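You operate a simulated robot arm through the tools that you are given. There is no shell and no other tool.

You are at the controls of a simulated robot arm. One attempt, no reset.

TASK
Put things in order on the upkeep bench. At the end: the silver valve disc from the upkeep bench stands on top of the brown bolt carton; the black step block stands where the grey grease tin stood; the spare jaw from the upkeep bench stands where the silver valve disc stood; the grey grease tin from the upkeep bench stands where the spare jaw stood; whatever was shut is shut again. Leave all else as you found it, and nothing knocked over.

Only the result counts: the job must be done as asked and must still hold three seconds after the hand-in. Knocking over, shifting, dropping, spilling or breaking anything else fails it.

THE ROBOT
A 6-joint arm with a two-finger gripper, fixed in place. Base frame: the origin is at the foot of the arm, x ahead of it, y to its left, z up; the work surface is at about z = 0.86. Readings come in m, degrees, newtons and seconds.
With the tool pointing down near the work surface it reaches from about 0.14 to 0.68 m from the base axis. Its first joint turns from -66.0 to 66.0 degrees. Payload 2.45 kg.
The TCP is the grasp point between the finger pads, 0.03 m short of the fingertips. In the tool frame z runs along the fingers and y along their closing line. Largest opening 0.106 m; the body of the gripper starts 0.079 m behind the TCP.
Orientation is that of the tool frame in the base frame, as [roll, pitch, yaw] about the fixed x, y, z axes, in that order (R = Rz(yaw) Ry(pitch) Rx(roll)). With the fingers straight down and closing along the base's y, the tool's x points along the base's -x, its y along +y and its z along -z.

THE INTERFACE
- The arm moves only by the tool move_arm. Its argument "series" is a list that holds one entry, the list of rows, each a list of 7 numbers: the turn, a rotation vector about the tool's x, y, z in degrees, then the shift along the tool's x, y, z in m, then the opening, from 0 (shut) to 1 (fully open). In form: [[[wx, wy, wz, x, y, z, fingers], ...]]. A call has 1 to 20 rows; each row is the pose to reach, as a shift and turn from the pose commanded when the call began, along the tool's axes at that moment. Rows are played at 5 a second. More than 0.05 m and 8.6 degrees between two rows, or a gripper value outside its range, and nothing of the call is played. Where a pose cannot be reached the arm comes as near as it can. A force on the tool above 40 N (or 10 N above the force at the start of the call, whichever is more), or a blocked arm, ends the call early, and 0.2 s more pass. The fingers move at their own pace (about 0.153 m/s each) and stop on an object; they squeeze with about 26 N. The grip force told is the motor's: it shows also when the fingers shut on nothing. Time passes only in rows, and 0.2 s behind the last, so rows that repeat a pose let the fingers close. It gives the time, the measured TCP pose, the force on the tool (base axes), the opening and the grip force at its end, in the units of the frame above (readings bear some noise), with the torque about the TCP (base axes, N m) and any sound that the robot's microphone picked up.
- Cameras (640 x 400 px; columns grow to the right, rows downward): "scene" is fixed at [0.0646, 0.4248, 1.3988]; the picture's right is [-0.65, -0.76, 0.00], its down [-0.47, 0.40, -0.79] and it looks along [0.60, -0.51, -0.62] (base axes); focal length 317 px, centre (320, 200). "wrist" rides on the gripper at [0.076, -0.002, -0.106] in the tool frame; the picture's right is [0.02, 1.00, 0.00], its down [-0.78, 0.02, -0.62] and it looks along [-0.62, 0.01, 0.78] (tool axes); focal length 247 px, centre (320, 200). There is no depth. A picture from a camera that has moved, and an enlarged one, comes with that camera's place and axes in the base frame and with its lens.
- capture(camera): a new picture of that camera. No time passes.
- zoom(camera, box): a new picture of the part [left, top, right, bottom] of that camera's present view, enlarged. No time passes.
- close_job(): hands the job in; it is judged then, once.

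Nothing tells you positions but the pictures and the camera data. Unless the task says otherwise, let go and move clear before handing in.

The tools are called as name(argument=value, ...) on one line, values as JSON. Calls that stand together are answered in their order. move_arm: Moves the arm, as the interface text tells. Its arguments: {"type":"object","properties":{"series":{"type":"array","items":{"type":"array","items":{"type":"array","items":{"type":"number"}}}}},"required":["series"]} The other tools are called the same way: capture (camera) takes a picture; zoom (camera, box) takes an enlarged picture of a part of a camera's view; close_job () hands the job in.

At the start:

```text
t: 0.0
position: [0.2596, 0.1765, 1.2191]
tool_rot: [-180.0, 0.0, -180.0]
ft_force: [-0.3, 0.1, 0.3]
wrist_torque: [-0.02, 0.0, 0.0]
gripper_width: 0.106
gripper_force: 0.0
```

scene: 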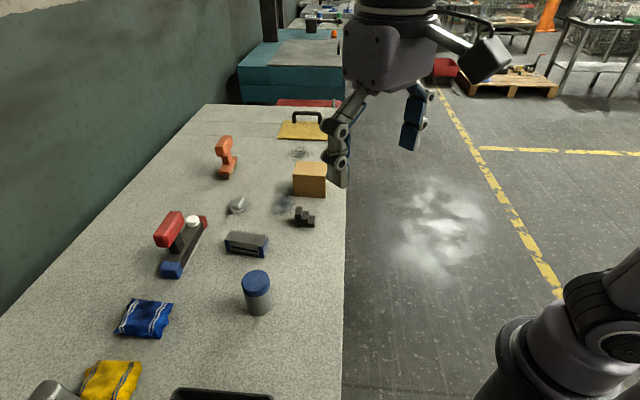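
wrist: 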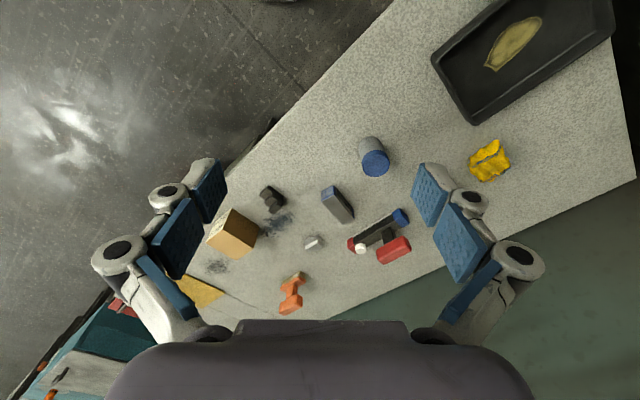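

I see a bench with a brown carton, a black step block, a small silver disc, a grey block (probably the spare jaw), a grey tin with a blue lid, and some tools. I'll enlarge the views before moving.

zoom(camera="scene", box=[200, 130, 360, 230])

zoom(camera="scene", box=[140, 190, 300, 290])

zoom(camera="scene", box=[180, 240, 340, 340])

zoom(camera="wrist", box=[200, 120, 440, 270])

zoom(camera="wrist", box=[180, 180, 340, 280])

zoom(camera="scene", box=[0, 270, 320, 400])

```text
4.00 times, centred on (280, 180) of scene
camera zoom: at [0.0646, 0.4248, 1.3988], right [-0.65, -0.76, 0.0], down [-0.47, 0.4, -0.79], along [0.6, -0.51, -0.62], focal length 1266 px, centre (480, 280)
```

zoom: 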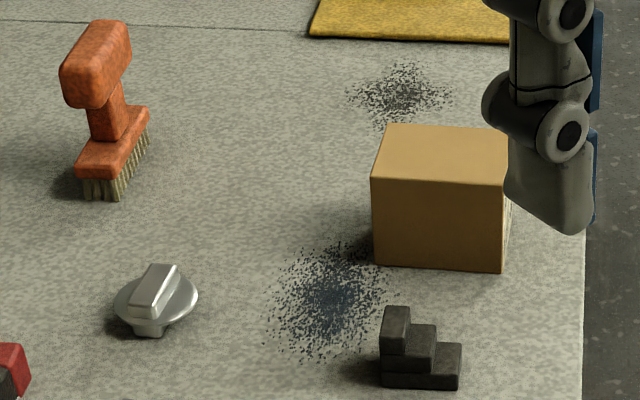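

```text
4.00 times, centred on (220, 240) of scene
camera zoom: at [0.0646, 0.4248, 1.3988], right [-0.65, -0.76, 0.0], down [-0.47, 0.4, -0.79], along [0.6, -0.51, -0.62], focal length 1266 px, centre (720, 40)
```

zoom: 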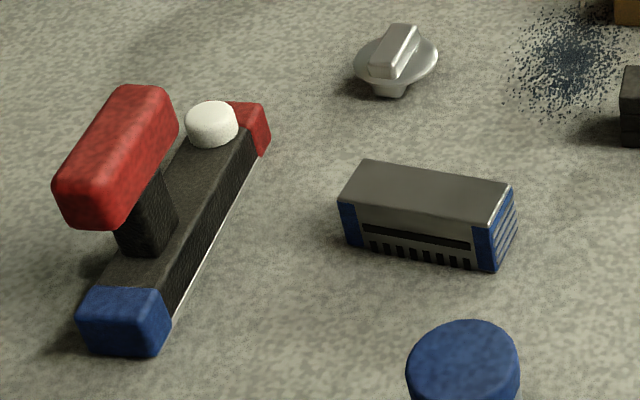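

```text
4.00 times, centred on (260, 290) of scene
camera zoom: at [0.0646, 0.4248, 1.3988], right [-0.65, -0.76, 0.0], down [-0.47, 0.4, -0.79], along [0.6, -0.51, -0.62], focal length 1266 px, centre (560, -160)
```

zoom: 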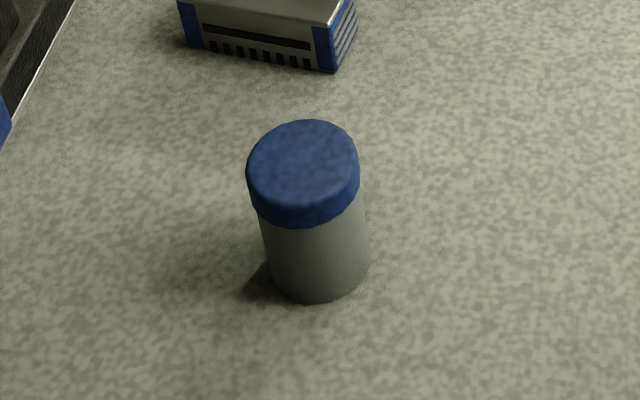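

```text
2.67 times, centred on (320, 195) of wrist
camera zoom: at [0.1814, 0.1752, 1.3252], right [-0.02, 1.0, 0.0], down [0.78, 0.02, 0.62], along [0.62, 0.01, -0.78], focal length 659 px, centre (320, 213)
```

zoom: 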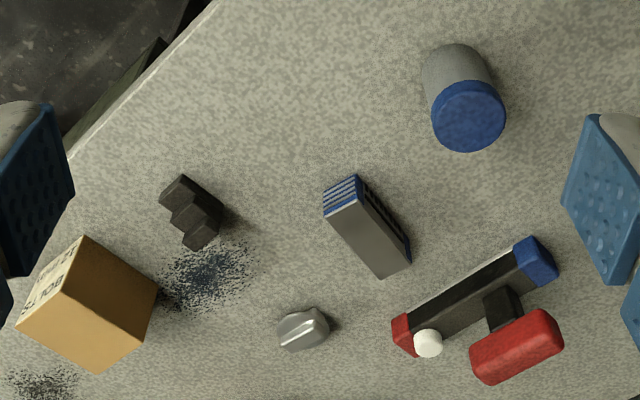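

```text
4.00 times, centred on (260, 230) of wrist
camera zoom: at [0.1814, 0.1752, 1.3252], right [-0.02, 1.0, 0.0], down [0.78, 0.02, 0.62], along [0.62, 0.01, -0.78], focal length 988 px, centre (560, 80)
```

zoom: 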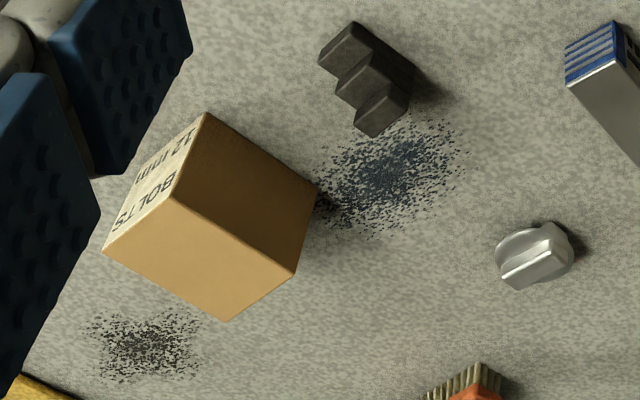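

```text
2.00 times, centred on (160, 335) of scene
camera zoom: at [0.0646, 0.4248, 1.3988], right [-0.65, -0.76, 0.0], down [-0.47, 0.4, -0.79], along [0.6, -0.51, -0.62], focal length 633 px, centre (640, -70)
```

zoom: 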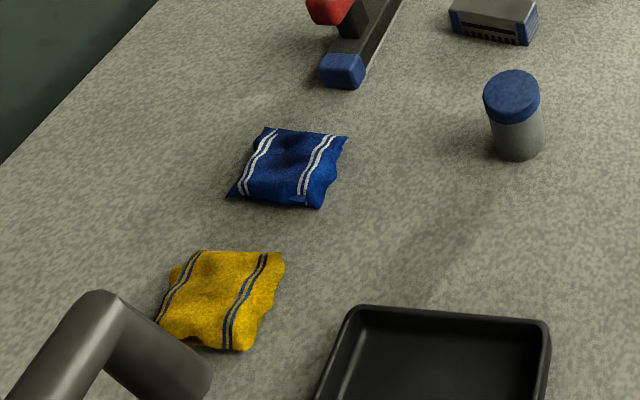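

The disc seems to be near (0.69, 0.17), the carton near (0.64, -0.03), the step block near (0.53, 0.08) and the tin closer in. Next I'll move the wrist camera closer, staying high, for a better look.

move_arm(series=[[[0, 0, 0, -0.03, 0, 0.025, 1], [0, 0, 0, -0.06, 0, 0.05, 1], [0, 0, 0, -0.09, 0, 0.075, 1], [0, 0, 0, -0.12, 0, 0.1, 1], [0, 0, 0, -0.14, 0, 0.12, 1], [0, 0, 0, -0.14, 0, 0.12, 1]]])

capture(camera="wrist")

capture(camera="scene")

```text
t: 1.4
position: [0.3991, 0.1778, 1.0986]
tool_rot: [-180.0, 0.0, 180.0]
ft_force: [0.3, -0.4, 0.8]
wrist_torque: [0.03, -0.02, 0.01]
gripper_width: 0.1057
gripper_force: 0.1
```

```text
taken
camera wrist: at [0.3214, 0.1757, 1.2049], right [-0.02, 1.0, 0.0], down [0.78, 0.02, 0.62], along [0.62, 0.01, -0.78], focal length 247 px, centre (320, 200)
```

wrist: 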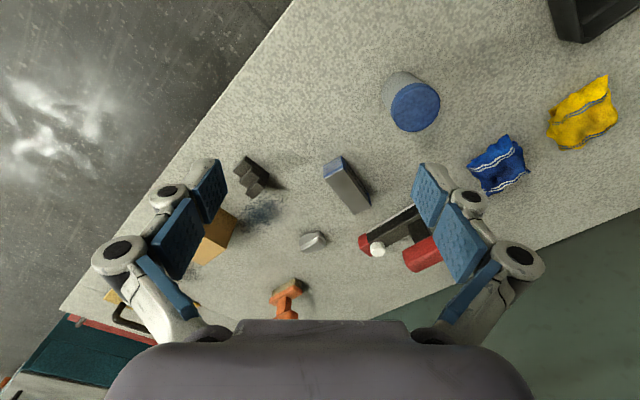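

```text
taken
```

scene: 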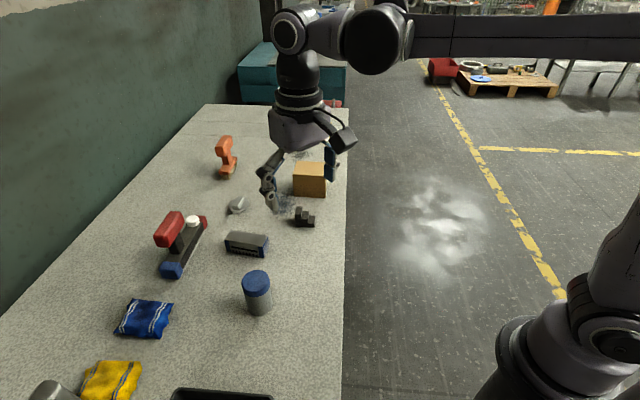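

The view is closer now. I'll enlarge the parts that hold the objects.

zoom(camera="wrist", box=[290, 140, 450, 280])

zoom(camera="wrist", box=[180, 140, 310, 270])

zoom(camera="wrist", box=[290, 50, 470, 190])

zoom(camera="scene", box=[270, 20, 350, 80])

zoom(camera="scene", box=[200, 80, 360, 240])

```text
2.86 times, centred on (370, 210) of wrist
camera zoom: at [0.3214, 0.1757, 1.2049], right [-0.02, 1.0, 0.0], down [0.78, 0.02, 0.62], along [0.62, 0.01, -0.78], focal length 706 px, centre (177, 171)
```

zoom: 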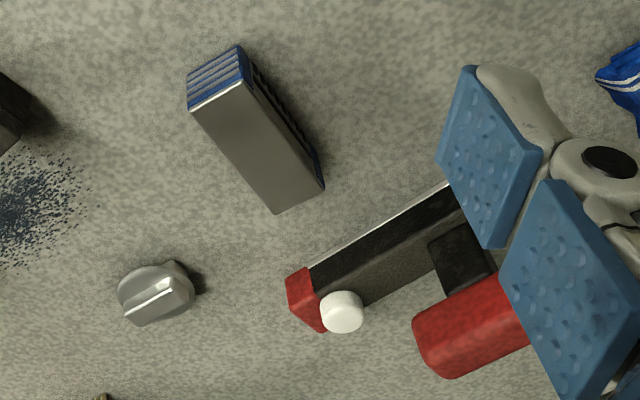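

```text
3.08 times, centred on (245, 205) of wrist
camera zoom: at [0.3214, 0.1757, 1.2049], right [-0.02, 1.0, 0.0], down [0.78, 0.02, 0.62], along [0.62, 0.01, -0.78], focal length 760 px, centre (551, 185)
```

zoom: 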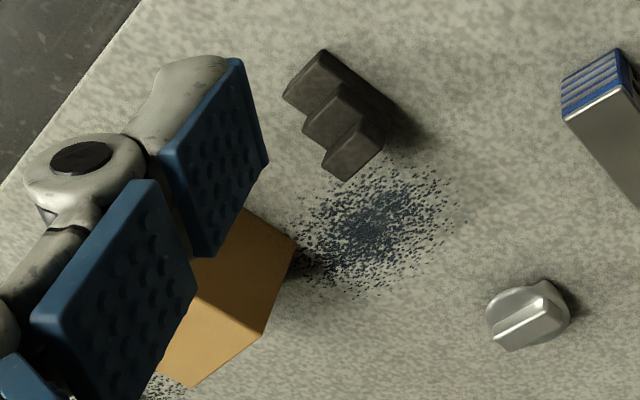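

```text
2.86 times, centred on (380, 120) of wrist
camera zoom: at [0.3214, 0.1757, 1.2049], right [-0.02, 1.0, 0.0], down [0.78, 0.02, 0.62], along [0.62, 0.01, -0.78], focal length 706 px, centre (149, 429)
```

zoom: 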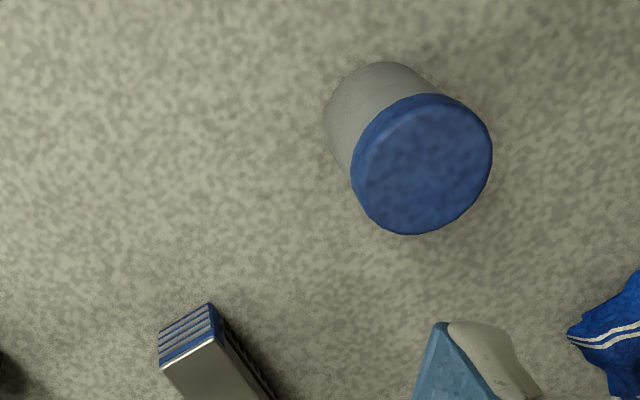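

```text
6.67 times, centred on (310, 50) of scene
camera zoom: at [0.0647, 0.4248, 1.3988], right [-0.65, -0.76, 0.0], down [-0.47, 0.4, -0.79], along [0.6, -0.51, -0.62], focal length 2110 px, centre (387, 1200)
```

zoom: 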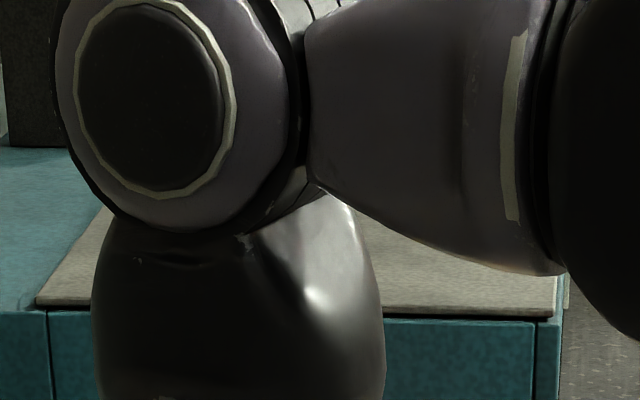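

```text
2.50 times, centred on (280, 160) of scene
camera zoom: at [0.0647, 0.4248, 1.3988], right [-0.65, -0.76, 0.0], down [-0.47, 0.4, -0.79], along [0.6, -0.51, -0.62], focal length 791 px, centre (420, 300)
```

zoom: 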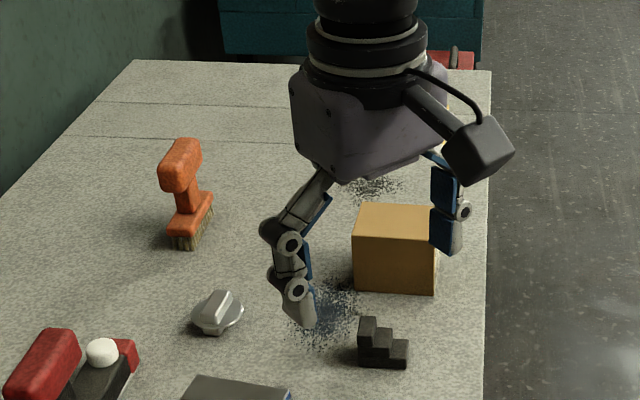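

The grey block with blue ends looks like the spare jaw, at roughly (0.55, 0.226) and turned about 36°. I'll go lower and further out to see the disc's shape.

move_arm(series=[[[0, 0, 0, -0.04, 0, 0.02, 1], [0, 0, 0, -0.08, 0, 0.045, 1], [0, 0, 0, -0.12, 0, 0.07, 1], [0, 0, 0, -0.15, 0, 0.09, 1], [0, 0, 0, -0.15, 0, 0.09, 1]]])

capture(camera="wrist")

zoom(camera="wrist", box=[260, 130, 400, 270])

zoom(camera="scene", box=[205, 170, 345, 240])

```text
t: 2.6
position: [0.5483, 0.1783, 1.0092]
tool_rot: [-179.9, 0.1, 180.0]
ft_force: [-0.6, -0.1, 0.2]
wrist_torque: [0.02, 0.03, 0.01]
gripper_width: 0.1059
gripper_force: 0.1
```

```text
taken
camera wrist: at [0.4716, 0.1758, 1.1153], right [-0.02, 1.0, 0.0], down [0.78, 0.02, 0.62], along [0.62, 0.01, -0.78], focal length 247 px, centre (320, 200)
```

wrist: 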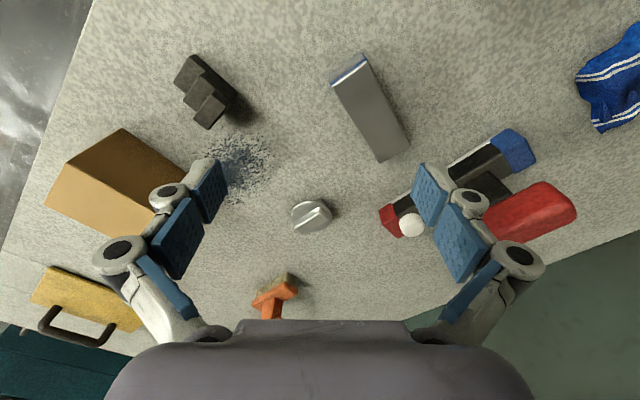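

```text
2.86 times, centred on (330, 200) of wrist
camera zoom: at [0.4716, 0.1758, 1.1153], right [-0.02, 1.0, 0.0], down [0.78, 0.02, 0.62], along [0.62, 0.01, -0.78], focal length 706 px, centre (291, 200)
```

zoom: 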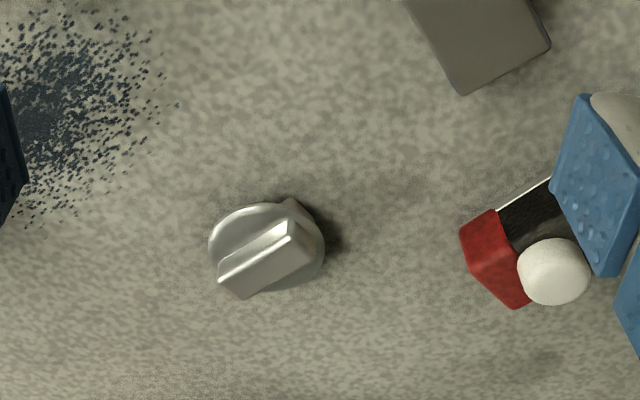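

```text
4.57 times, centred on (275, 205) of scene
camera zoom: at [0.0647, 0.4248, 1.3988], right [-0.65, -0.76, 0.0], down [-0.47, 0.4, -0.79], along [0.6, -0.51, -0.62], focal length 1447 px, centre (526, 177)
```

zoom: 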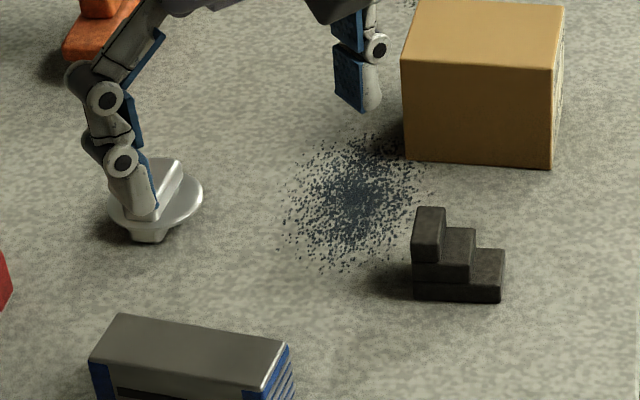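

The disc is a flat plate with a bar across the top and a foot below. I put it at about (0.689, 0.170) with the plate at z≈0.875. Next I'll look at the carton and the step block.

zoom(camera="wrist", box=[20, 30, 260, 260])

zoom(camera="scene", box=[270, 140, 350, 240])

zoom(camera="wrist", box=[310, 30, 430, 180])

```text
1.74 times, centred on (140, 145) of wrist
camera zoom: at [0.4716, 0.1758, 1.1153], right [-0.02, 1.0, 0.0], down [0.78, 0.02, 0.62], along [0.62, 0.01, -0.78], focal length 430 px, centre (633, 296)
```

zoom: 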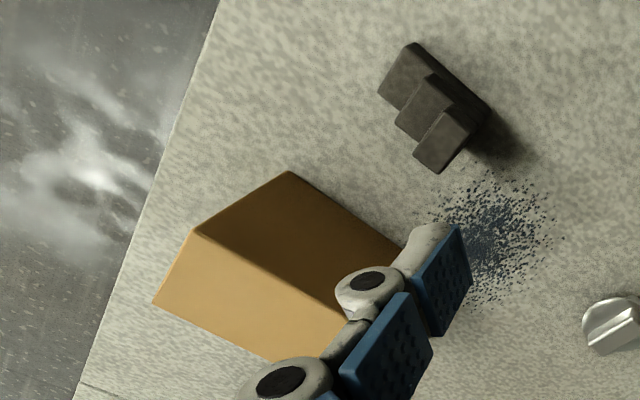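

```text
4.00 times, centred on (310, 190) of scene
camera zoom: at [0.0647, 0.4248, 1.3988], right [-0.65, -0.76, 0.0], down [-0.47, 0.4, -0.79], along [0.6, -0.51, -0.62], focal length 1266 px, centre (360, 240)
```

zoom: 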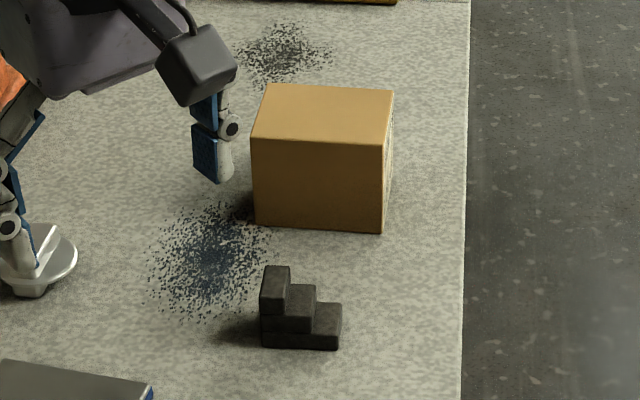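

```text
2.67 times, centred on (370, 105) of wrist
camera zoom: at [0.4716, 0.1758, 1.1153], right [-0.02, 1.0, 0.0], down [0.78, 0.02, 0.62], along [0.62, 0.01, -0.78], focal length 659 px, centre (187, 453)
```

zoom: 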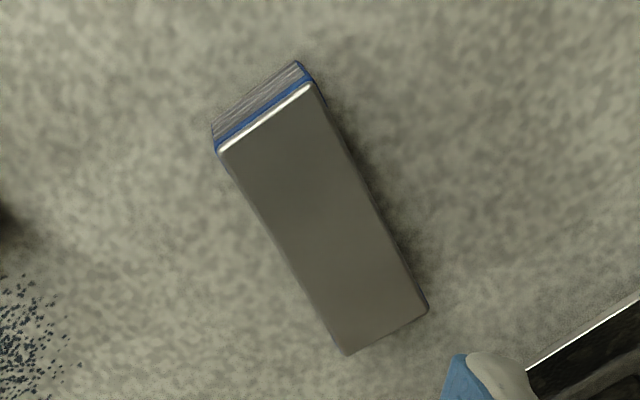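

The carton's top centre is near (0.639, -0.034, 0.929). The disc lies about 0.71 m from the base axis, so I'll tilt the tool about 15° outward and approach it with closing across the rim.

move_arm(series=[[[-0.37, -2.99, -2.78, -0.027, -0.0017, 0.01, 0.75], [-0.73, -5.97, -5.57, -0.054, -0.0033, 0.02, 0.75], [-1.1, -8.96, -8.35, -0.081, -0.005, 0.03, 0.75], [-1.46, -11.94, -11.14, -0.108, -0.0066, 0.042, 0.75], [-1.83, -14.93, -13.92, -0.1341, -0.0083, 0.0538, 0.75], [-1.83, -14.93, -13.92, -0.1341, -0.0083, 0.0538, 0.75], [-1.83, -14.93, -13.92, -0.1341, -0.0083, 0.0538, 0.75]]])

capture(camera="wrist")

zoom(camera="scene", box=[140, 140, 340, 265])

```text
t: 4.2
position: [0.6841, 0.1696, 0.9565]
tool_rot: [-179.9, 15.1, -165.9]
ft_force: [0.6, -0.5, 0.2]
wrist_torque: [0.01, -0.03, 0.01]
gripper_width: 0.0794
gripper_force: 0.1
```

```text
taken
camera wrist: at [0.5846, 0.1429, 1.0388], right [-0.26, 0.96, -0.01], down [0.57, 0.16, 0.8], along [0.78, 0.21, -0.6], focal length 247 px, centre (320, 200)
```

wrist: 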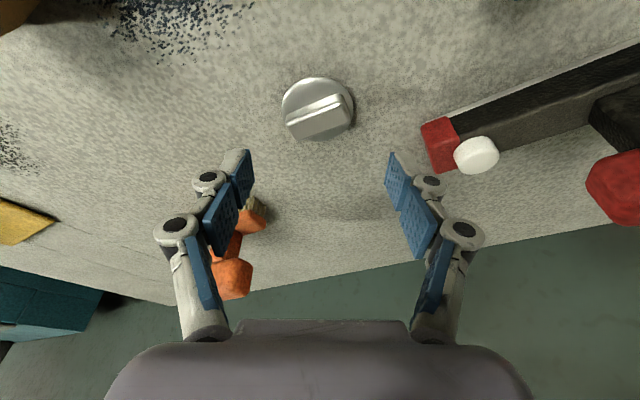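

```text
3.20 times, centred on (240, 202) of scene
camera zoom: at [0.0646, 0.4248, 1.3988], right [-0.65, -0.76, 0.0], down [-0.47, 0.4, -0.79], along [0.6, -0.51, -0.62], focal length 1013 px, centre (576, 192)
```

zoom: 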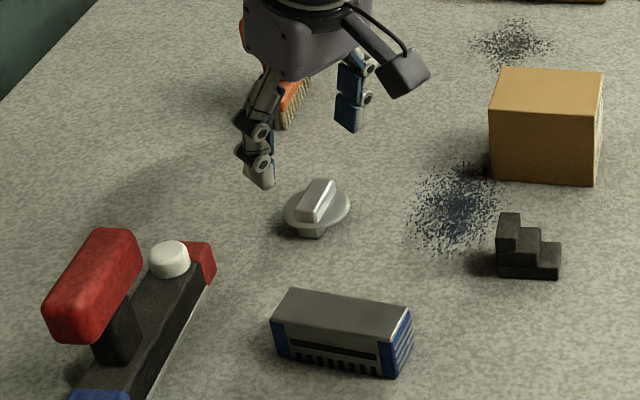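

The tilted pose was reached and the disc sits centred between the fingers. I'll go straight down to rim height.

move_arm(series=[[[0, 0, 0, 0.0052, 0, 0.0193, 0.75], [0, 0, 0, 0.0103, 0, 0.0386, 0.75], [0, 0, 0, 0.0129, 0, 0.0483, 0.75], [0, 0, 0, 0.0155, 0, 0.058, 0.75], [0, 0, 0, 0.0155, 0, 0.058, 0.75]]])

capture(camera="wrist")

zoom(camera="scene", box=[180, 150, 300, 250])

```text
t: 5.4
position: [0.6825, 0.1701, 0.8959]
tool_rot: [180.0, 15.0, -166.0]
ft_force: [0.1, 0.4, 0.1]
wrist_torque: [-0.01, 0.0, 0.01]
gripper_width: 0.0795
gripper_force: 0.0
```

```text
taken
camera wrist: at [0.5841, 0.1436, 0.978], right [-0.26, 0.96, -0.01], down [0.57, 0.16, 0.8], along [0.78, 0.21, -0.6], focal length 247 px, centre (320, 200)
```

wrist: 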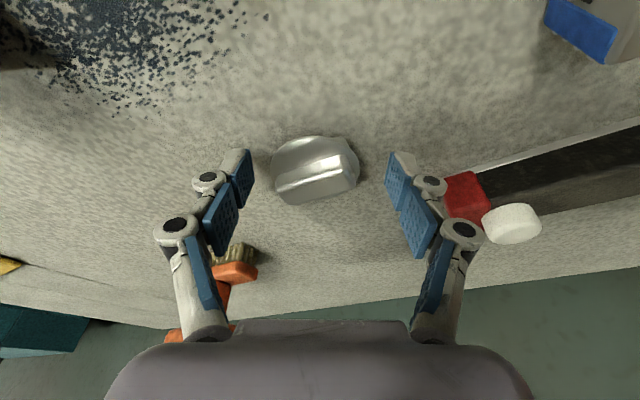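

```text
4.00 times, centred on (240, 200) of scene
camera zoom: at [0.0646, 0.4248, 1.3988], right [-0.65, -0.76, 0.0], down [-0.47, 0.4, -0.79], along [0.6, -0.51, -0.62], focal length 1266 px, centre (640, 200)
```

zoom: 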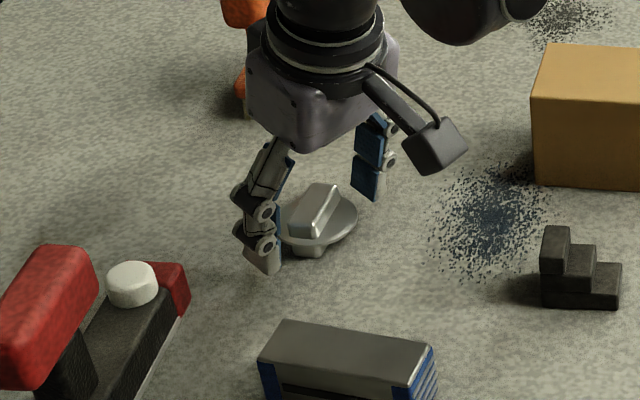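

The disc plate is between the pads near the fingertips. Now I'll close.

move_arm(series=[[[0, 0, 0, 0, 0, 0, 0.6], [0, 0, 0, 0, 0, 0, 0.5], [0, 0, 0, 0, 0, 0, 0.4], [0, 0, 0, 0, 0, 0, 0.3], [0, 0, 0, 0, 0, 0, 0.3]]])

capture(camera="wrist")

zoom(camera="scene", box=[180, 150, 300, 250])

```text
t: 6.6
position: [0.6829, 0.1701, 0.8959]
tool_rot: [-180.0, 15.0, -165.9]
ft_force: [0.1, -1.6, 2.8]
wrist_torque: [0.0, -0.03, 0.0]
gripper_width: 0.0525
gripper_force: 26.0
```

```text
taken
camera wrist: at [0.5841, 0.1433, 0.9784], right [-0.26, 0.96, -0.01], down [0.57, 0.16, 0.8], along [0.78, 0.21, -0.6], focal length 247 px, centre (320, 200)
```

wrist: 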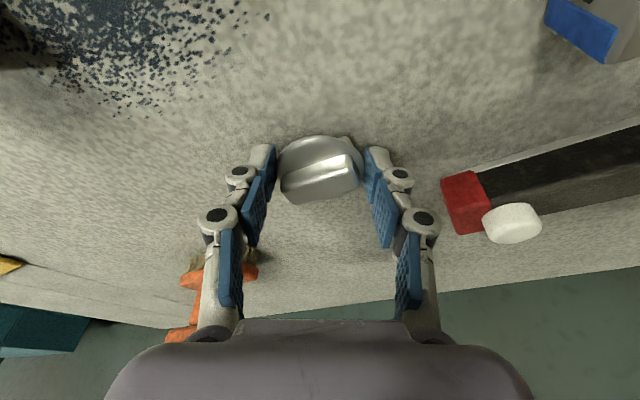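

```text
4.00 times, centred on (240, 200) of scene
camera zoom: at [0.0646, 0.4248, 1.3988], right [-0.65, -0.76, 0.0], down [-0.47, 0.4, -0.79], along [0.6, -0.51, -0.62], focal length 1266 px, centre (640, 200)
```

zoom: 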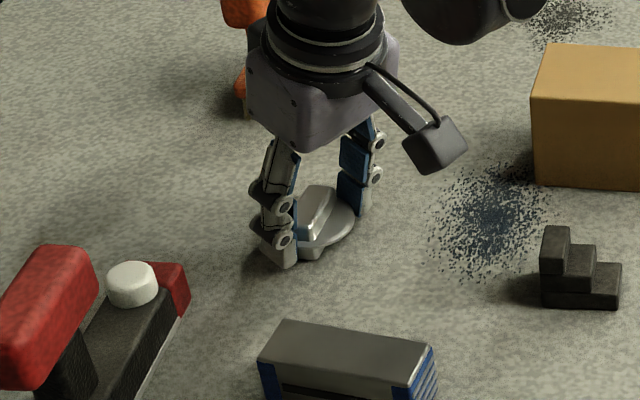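

The grip holds at 0.0525 m. I'll lift it and check before moving sideways.

move_arm(series=[[[0, 0, 0, -0.0026, 0, -0.0097, 0.3], [0, 0, 0, -0.0108, 0, -0.0402, 0.3], [0, 0, 0, -0.0216, 0, -0.0805, 0.3], [0, 0, 0, -0.03235, 0, -0.12074, 0.3], [0, 0, 0, -0.03235, 0, -0.12074, 0.3]]])

capture(camera="wrist")

zoom(camera="scene", box=[180, 130, 340, 250])

```text
t: 7.8
position: [0.6836, 0.1684, 1.0201]
tool_rot: [179.9, 15.1, -166.0]
ft_force: [0.8, -0.5, -2.2]
wrist_torque: [-0.02, 0.03, -0.03]
gripper_width: 0.0527
gripper_force: 26.1
```

```text
taken
camera wrist: at [0.5842, 0.1425, 1.1039], right [-0.26, 0.96, -0.01], down [0.57, 0.16, 0.8], along [0.78, 0.21, -0.6], focal length 247 px, centre (320, 200)
```

wrist: 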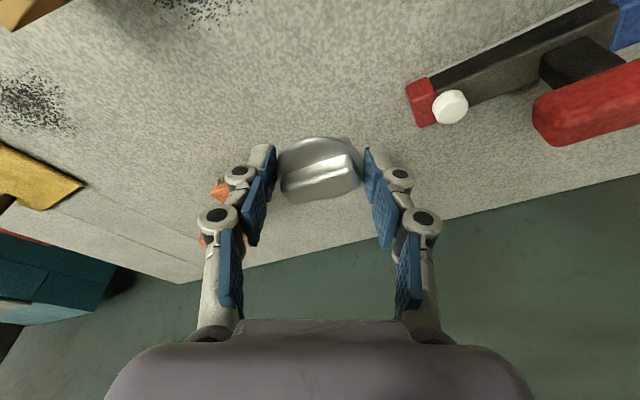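

```text
3.33 times, centred on (260, 190) of scene
camera zoom: at [0.0647, 0.4248, 1.3988], right [-0.65, -0.76, 0.0], down [-0.47, 0.4, -0.78], along [0.6, -0.51, -0.62], focal length 1055 px, centre (520, 233)
```

zoom: 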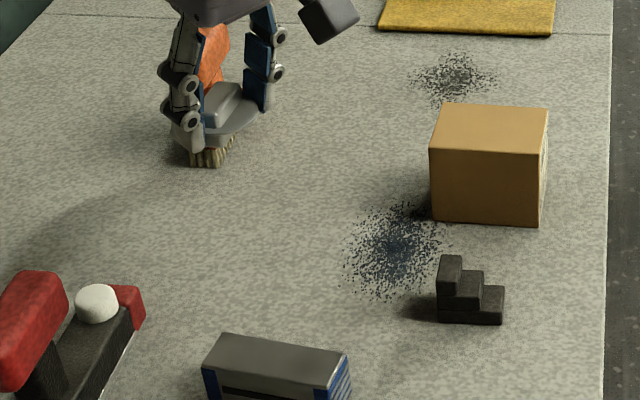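

The disc is lifted cleanly and level. I'll carry it sideways over the carton.

move_arm(series=[[[0, 0, 0, 0.0078, -0.0156, -0.0021, 0.3], [0, 0, 0, 0.0234, -0.0467, -0.0063, 0.3], [0, 0, 0, 0.039, -0.0778, -0.0104, 0.3], [0, 0, 0, 0.0546, -0.1089, -0.0146, 0.3], [0, 0, 0, 0.0701, -0.14, -0.0188, 0.3], [0, 0, 0, 0.0857, -0.1711, -0.023, 0.3], [0, 0, 0, 0.0935, -0.1867, -0.0251, 0.3], [0, 0, 0, 0.0935, -0.1867, -0.0251, 0.3]]])

capture(camera="wrist")

zoom(camera="scene", box=[240, 100, 380, 240])

```text
t: 9.6
position: [0.6341, -0.0348, 1.0199]
tool_rot: [180.0, 15.0, -165.9]
ft_force: [-0.6, 0.3, -2.7]
wrist_torque: [0.03, 0.02, 0.0]
gripper_width: 0.0527
gripper_force: 26.2
```

```text
taken
camera wrist: at [0.5347, -0.0617, 1.1031], right [-0.26, 0.96, 0.0], down [0.57, 0.16, 0.8], along [0.78, 0.21, -0.6], focal length 247 px, centre (320, 200)
```

wrist: 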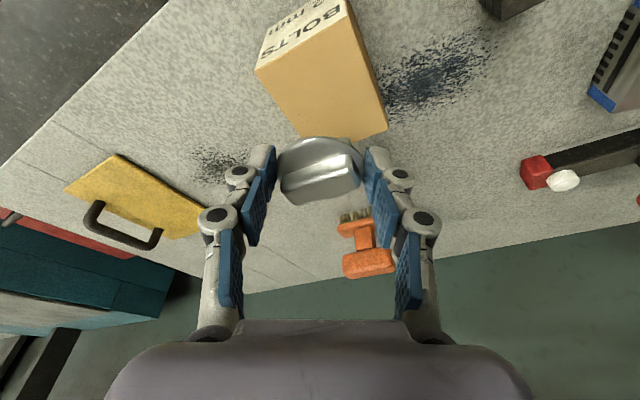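

```text
2.86 times, centred on (310, 170) of scene
camera zoom: at [0.0647, 0.4248, 1.3988], right [-0.65, -0.76, 0.0], down [-0.47, 0.4, -0.78], along [0.6, -0.51, -0.62], focal length 904 px, centre (349, 286)
```

zoom: 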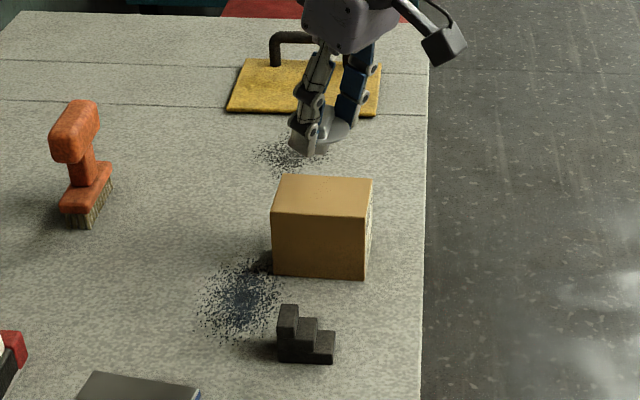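

The disc is over the carton. Before lowering, I'll check the carton corners in the wrist view.

zoom(camera="wrist", box=[230, 0, 410, 150])

zoom(camera="scene", box=[280, 110, 350, 200])

```text
2.67 times, centred on (320, 75) of wrist
camera zoom: at [0.5347, -0.0617, 1.1031], right [-0.26, 0.96, 0.0], down [0.57, 0.16, 0.8], along [0.78, 0.21, -0.6], focal length 659 px, centre (320, 533)
```

zoom: 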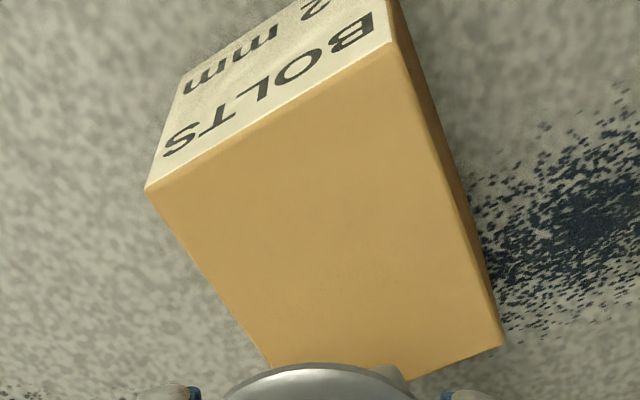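

```text
4.44 times, centred on (315, 155) of scene
camera zoom: at [0.0647, 0.4248, 1.3988], right [-0.65, -0.76, 0.0], down [-0.47, 0.4, -0.78], along [0.6, -0.51, -0.62], focal length 1407 px, centre (342, 400)
```

zoom: 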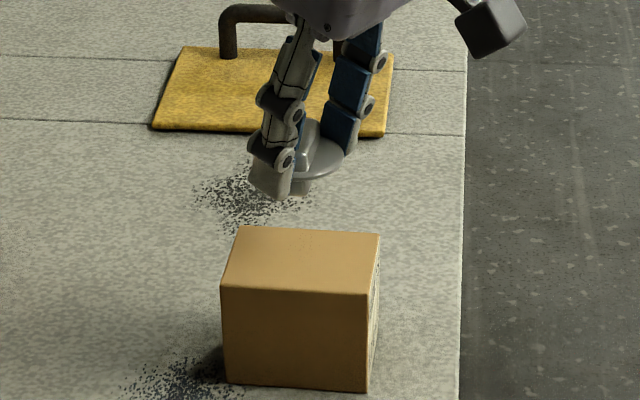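

The corner check puts the carton centre close to the disc. I'll add a 3 mm y correction and lower to just above the carton top.

move_arm(series=[[[0, 0, 0, 0.0033, 0.0029, 0.0131, 0.3], [0, 0, 0, 0.0066, 0.0029, 0.0262, 0.3], [0, 0, 0, 0.01, 0.0029, 0.0392, 0.3], [0, 0, 0, 0.012, 0.0029, 0.0472, 0.3], [0, 0, 0, 0.0133, 0.0029, 0.0523, 0.3], [0, 0, 0, 0.0133, 0.0029, 0.0523, 0.3]]])

zoom(camera="scene", box=[280, 130, 350, 210])

capture(camera="wrist")

```text
t: 11.0
position: [0.6338, -0.0325, 0.9669]
tool_rot: [180.0, 15.0, -166.0]
ft_force: [1.3, -0.1, 14.9]
wrist_torque: [0.03, -0.19, -0.03]
gripper_width: 0.0528
gripper_force: 25.6
```

```text
5.00 times, centred on (315, 170) of scene
camera zoom: at [0.0643, 0.4248, 1.3988], right [-0.65, -0.76, 0.0], down [-0.47, 0.4, -0.79], along [0.6, -0.51, -0.62], focal length 1583 px, centre (345, 350)
```

zoom: 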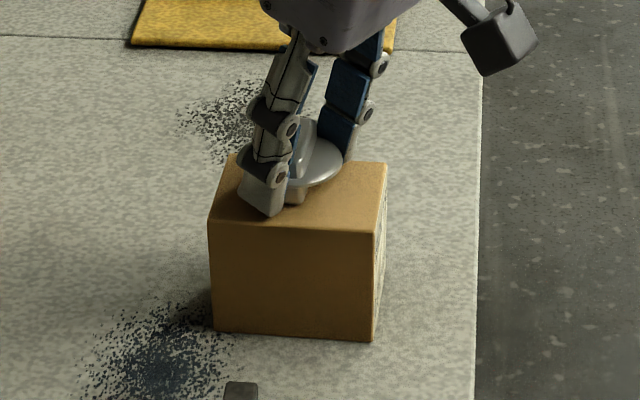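

```text
taken
camera wrist: at [0.535, -0.0587, 1.0493], right [-0.26, 0.96, -0.01], down [0.57, 0.16, 0.8], along [0.78, 0.21, -0.59], focal length 247 px, centre (320, 200)
```

wrist: 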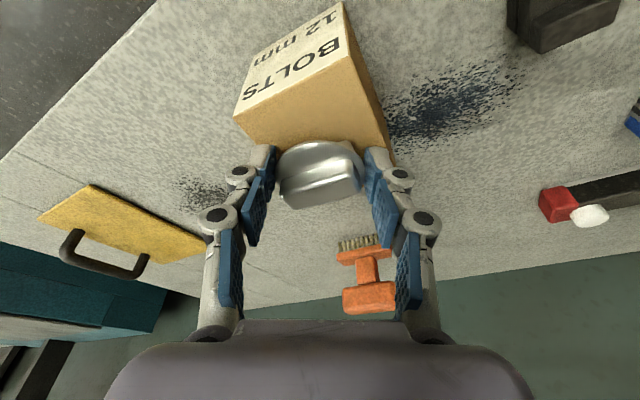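

Contact shows about 15 N, so the disc's foot is resting on the carton, near the middle of its top. I'll ease off 1 mm, open slowly and rise.

move_arm(series=[[[0, 0, 0, -0.0002, 0, -0.0008, 0.3], [0, 0, 0, -0.0002, 0, -0.0008, 0.45], [0, 0, 0, -0.0002, 0, -0.0008, 0.52], [0, 0, 0, -0.0002, 0, -0.0008, 0.6], [0, 0, 0, -0.0002, 0, -0.0008, 0.72], [0, 0, 0, -0.0002, 0, -0.0008, 0.72]]])

zoom(camera="scene", box=[280, 130, 350, 210])

capture(camera="wrist")

```text
t: 12.4
position: [0.6337, -0.0327, 0.9668]
tool_rot: [180.0, 15.0, -166.0]
ft_force: [0.5, -0.1, -0.1]
wrist_torque: [-0.02, -0.01, 0.0]
gripper_width: 0.0764
gripper_force: 0.1
```

```text
5.00 times, centred on (315, 170) of scene
camera zoom: at [0.0646, 0.4248, 1.3988], right [-0.65, -0.76, 0.0], down [-0.47, 0.4, -0.79], along [0.6, -0.51, -0.62], focal length 1583 px, centre (345, 350)
```

zoom: 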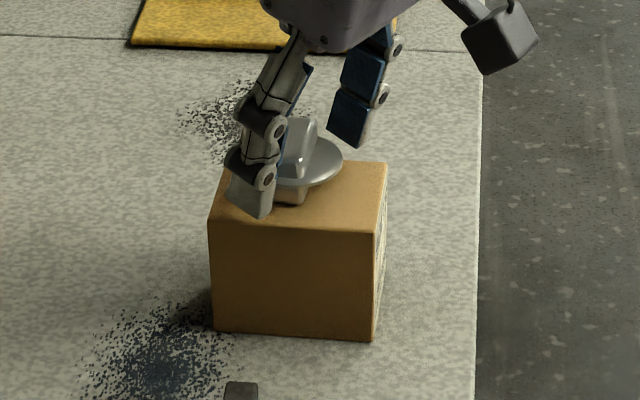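

```text
taken
camera wrist: at [0.535, -0.0587, 1.05], right [-0.26, 0.96, -0.01], down [0.57, 0.16, 0.8], along [0.78, 0.21, -0.6], focal length 247 px, centre (320, 200)
```

wrist: 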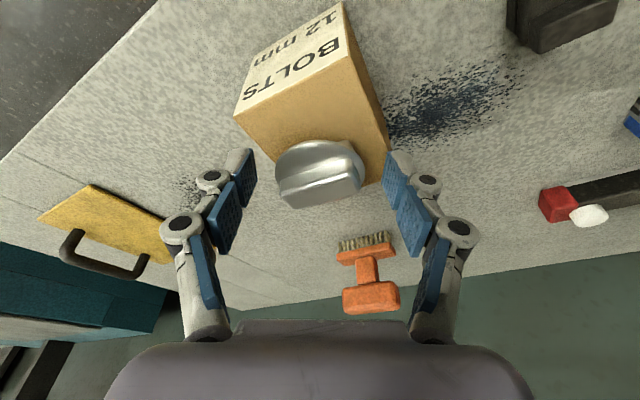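

The disc stands on the carton and the grip is clear of it. I'll rise and swing over to the jaw, turning the tool to line up with its long axis at about 36°.

move_arm(series=[[[0, 0, 0, -0.0052, 0, -0.0193, 0.72], [0, 0, 0, -0.0155, 0, -0.058, 0.72], [0, 0, 0, -0.0259, 0, -0.0966, 0.72], [-0.82, 0, -3.06, -0.0228, 0.0386, -0.0974, 0.7], [-1.64, 0, -6.13, -0.0197, 0.0771, -0.0983, 0.7], [-2.46, 0, -9.19, -0.0166, 0.1157, -0.0991, 0.66], [-3.28, 0, -12.25, -0.0135, 0.1543, -0.0999, 0.66], [-4.1, 0, -15.31, -0.0104, 0.1928, -0.1008, 0.66], [-4.92, 0, -18.38, -0.0073, 0.2314, -0.1016, 0.66], [-5.745, 0, -21.44, -0.0042, 0.27, -0.1024, 0.66], [-5.745, 0, -21.44, -0.0042, 0.27, -0.1024, 0.66]]])

capture(camera="wrist")

capture(camera="scene")

```text
t: 14.8
position: [0.5471, 0.2247, 1.0664]
tool_rot: [-180.0, 15.0, -143.8]
ft_force: [0.1, 0.0, -0.6]
wrist_torque: [0.0, 0.02, 0.0]
gripper_width: 0.0701
gripper_force: 0.1
```

```text
taken
camera wrist: at [0.4654, 0.1632, 1.1495], right [-0.61, 0.79, -0.01], down [0.47, 0.37, 0.8], along [0.64, 0.49, -0.6], focal length 247 px, centre (320, 200)
```

wrist: 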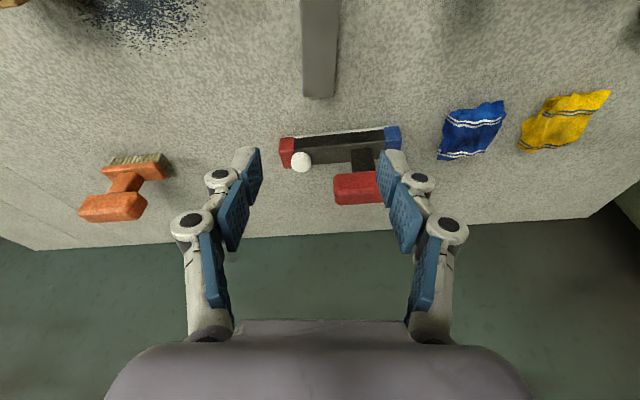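

```text
taken
```

scene: 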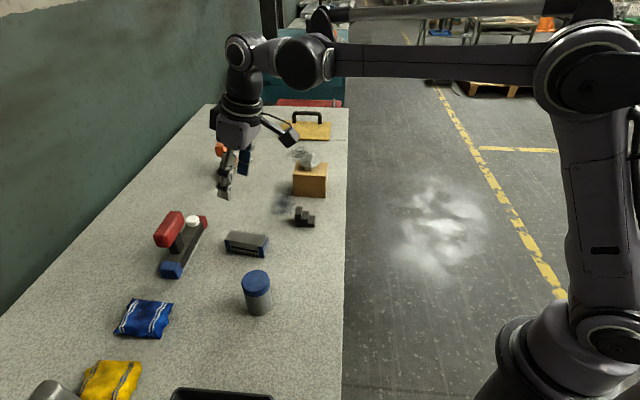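

The jaw lies straight along the tool's axis and centred. I'll come down partway and check.

move_arm(series=[[[0, 0, 0, 0.0104, 0, 0.0386, 0.66], [0, 0, 0, 0.0207, 0, 0.0773, 0.66], [0, 0, 0, 0.0285, 0, 0.1063, 0.66], [0, 0, 0, 0.0285, 0, 0.1063, 0.66]]])

capture(camera="wrist")

zoom(camera="scene", box=[190, 180, 310, 280])

```text
t: 15.8
position: [0.5479, 0.2241, 0.9568]
tool_rot: [-179.9, 15.0, -143.8]
ft_force: [-0.3, 0.4, -0.6]
wrist_torque: [-0.01, 0.01, 0.02]
gripper_width: 0.07
gripper_force: 0.0
```

```text
taken
camera wrist: at [0.4656, 0.1621, 1.0386], right [-0.61, 0.79, -0.01], down [0.47, 0.37, 0.8], along [0.64, 0.49, -0.6], focal length 247 px, centre (320, 200)
```

wrist: 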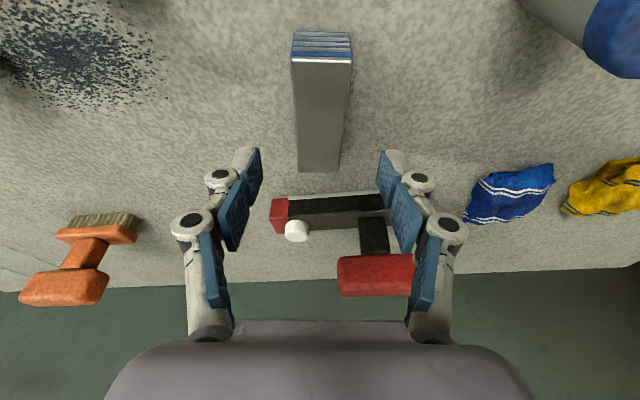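

```text
4.00 times, centred on (250, 230) of scene
camera zoom: at [0.0646, 0.4248, 1.3988], right [-0.65, -0.76, 0.0], down [-0.47, 0.4, -0.79], along [0.6, -0.51, -0.62], focal length 1266 px, centre (600, 80)
```

zoom: 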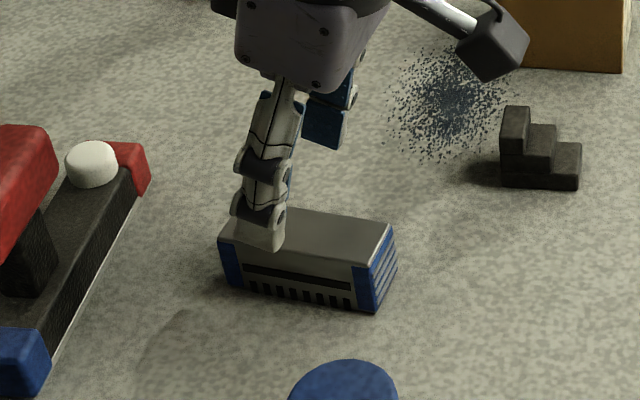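

The alignment is good. I'll go down to the jaw and close on it.

move_arm(series=[[[0, 0, 0, 0.0052, 0, 0.0193, 0.66], [0, 0, 0, 0.0104, 0, 0.0386, 0.66], [0, 0, 0, 0.0129, 0, 0.0483, 0.66], [0, 0, 0, 0.0154, 0, 0.0575, 0.66], [0, 0, 0, 0.0154, 0, 0.0575, 0.66], [0, 0, 0, 0.0154, 0, 0.0575, 0.45], [0, 0, 0, 0.0154, 0, 0.0575, 0.3], [0, 0, 0, 0.0154, 0, 0.0575, 0.15], [0, 0, 0, 0.0154, 0, 0.0575, 0.1], [0, 0, 0, 0.0154, 0, 0.0575, 0.1]]])

capture(camera="wrist")

zoom(camera="scene", box=[190, 180, 310, 280])

```text
t: 18.0
position: [0.5465, 0.2236, 0.8974]
tool_rot: [179.9, 15.1, -143.8]
ft_force: [1.4, -1.6, -0.1]
wrist_torque: [-0.01, -0.26, -0.12]
gripper_width: 0.0336
gripper_force: 26.7
```

```text
taken
camera wrist: at [0.4649, 0.1628, 0.9806], right [-0.61, 0.79, -0.01], down [0.47, 0.37, 0.8], along [0.64, 0.49, -0.6], focal length 247 px, centre (320, 200)
```

wrist: 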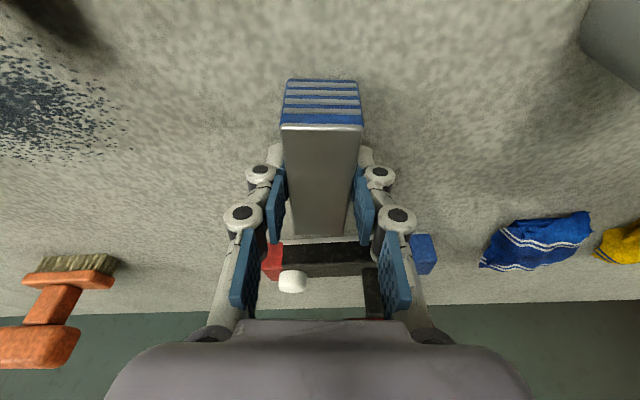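

```text
4.00 times, centred on (250, 230) of scene
camera zoom: at [0.0647, 0.4248, 1.3988], right [-0.65, -0.76, 0.0], down [-0.47, 0.4, -0.78], along [0.6, -0.51, -0.62], focal length 1266 px, centre (600, 80)
```

zoom: 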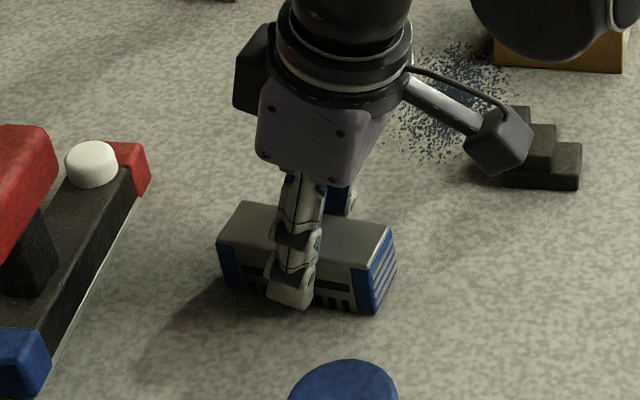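

The jaw is gripped at 0.0336 m. I'll lift it and check that it holds.

move_arm(series=[[[0, 0, 0, -0.0013, 0, -0.0048, 0.1], [0, 0, 0, -0.0052, 0, -0.0193, 0.1], [0, 0, 0, -0.0104, 0, -0.0386, 0.1], [0, 0, 0, -0.0181, 0, -0.0676, 0.1], [0, 0, 0, -0.0181, 0, -0.0676, 0.1]]])

capture(camera="wrist")

capture(camera="scene")

```text
t: 19.2
position: [0.5465, 0.2233, 0.9678]
tool_rot: [-180.0, 15.0, -143.8]
ft_force: [-0.4, 0.4, -8.5]
wrist_torque: [-0.02, -0.01, -0.04]
gripper_width: 0.0336
gripper_force: 25.6
```

```text
taken
camera wrist: at [0.4646, 0.1624, 1.0505], right [-0.61, 0.79, -0.01], down [0.47, 0.37, 0.8], along [0.64, 0.49, -0.6], focal length 247 px, centre (320, 200)
```

wrist: 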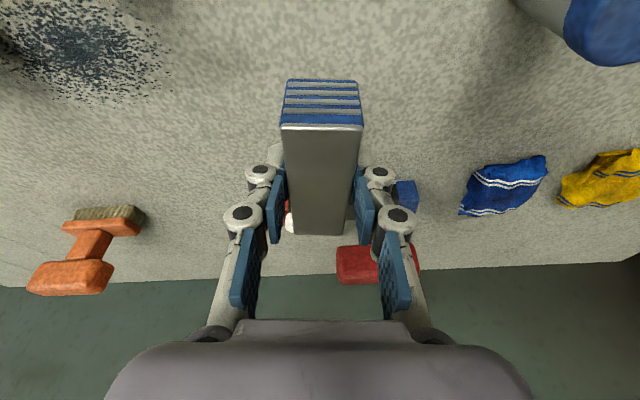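

```text
taken
```

scene: 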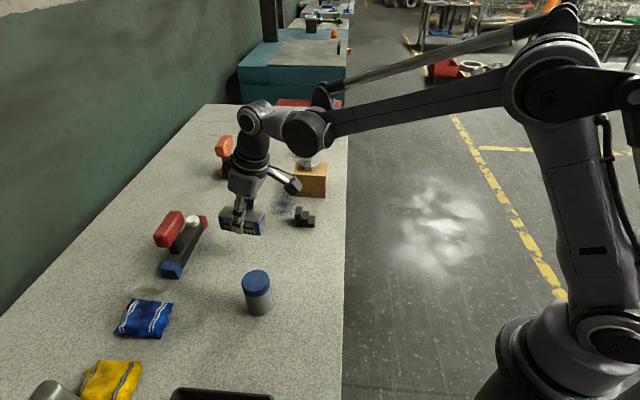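

The jaw is held with about 8 N of weight and no slip. Next I'll carry it over the old disc spot.

move_arm(series=[[[0, 0, 0, -0.0074, -0.0126, 0.002, 0.1], [0, 0, 0, -0.0221, -0.0379, 0.0059, 0.1], [0, 0, 0, -0.0368, -0.0632, 0.0099, 0.1], [0, 0, 0, -0.0516, -0.0885, 0.0138, 0.1], [0, 0, 0, -0.0663, -0.1138, 0.0178, 0.1], [0, 0, 0, -0.0737, -0.1264, 0.0197, 0.1], [0, 0, 0, -0.0737, -0.1264, 0.0197, 0.1]]])

capture(camera="wrist")

zoom(camera="scene", box=[150, 130, 350, 255])

```text
t: 20.8
position: [0.6826, 0.1679, 0.9687]
tool_rot: [-180.0, 15.0, -143.9]
ft_force: [0.2, 0.8, -8.4]
wrist_torque: [-0.04, 0.02, 0.0]
gripper_width: 0.0336
gripper_force: 25.7
```

```text
taken
camera wrist: at [0.6018, 0.1059, 1.0507], right [-0.61, 0.79, 0.0], down [0.47, 0.37, 0.8], along [0.64, 0.49, -0.6], focal length 247 px, centre (320, 200)
```

wrist: 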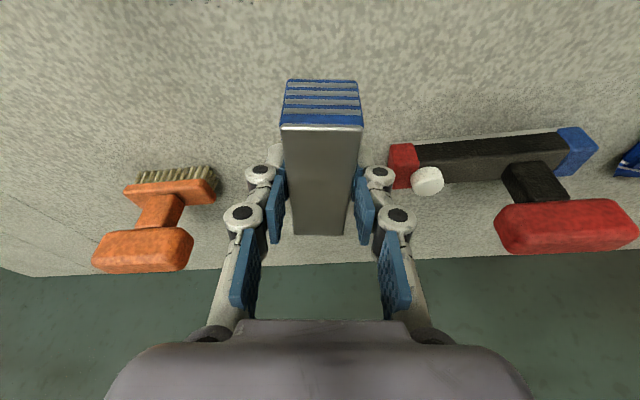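

```text
3.20 times, centred on (250, 192) of scene
camera zoom: at [0.0648, 0.4249, 1.3987], right [-0.65, -0.76, 0.0], down [-0.47, 0.4, -0.78], along [0.6, -0.51, -0.62], focal length 1013 px, centre (544, 224)
```

zoom: 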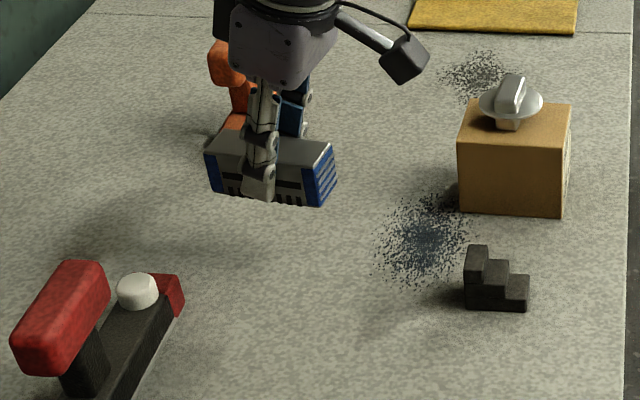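

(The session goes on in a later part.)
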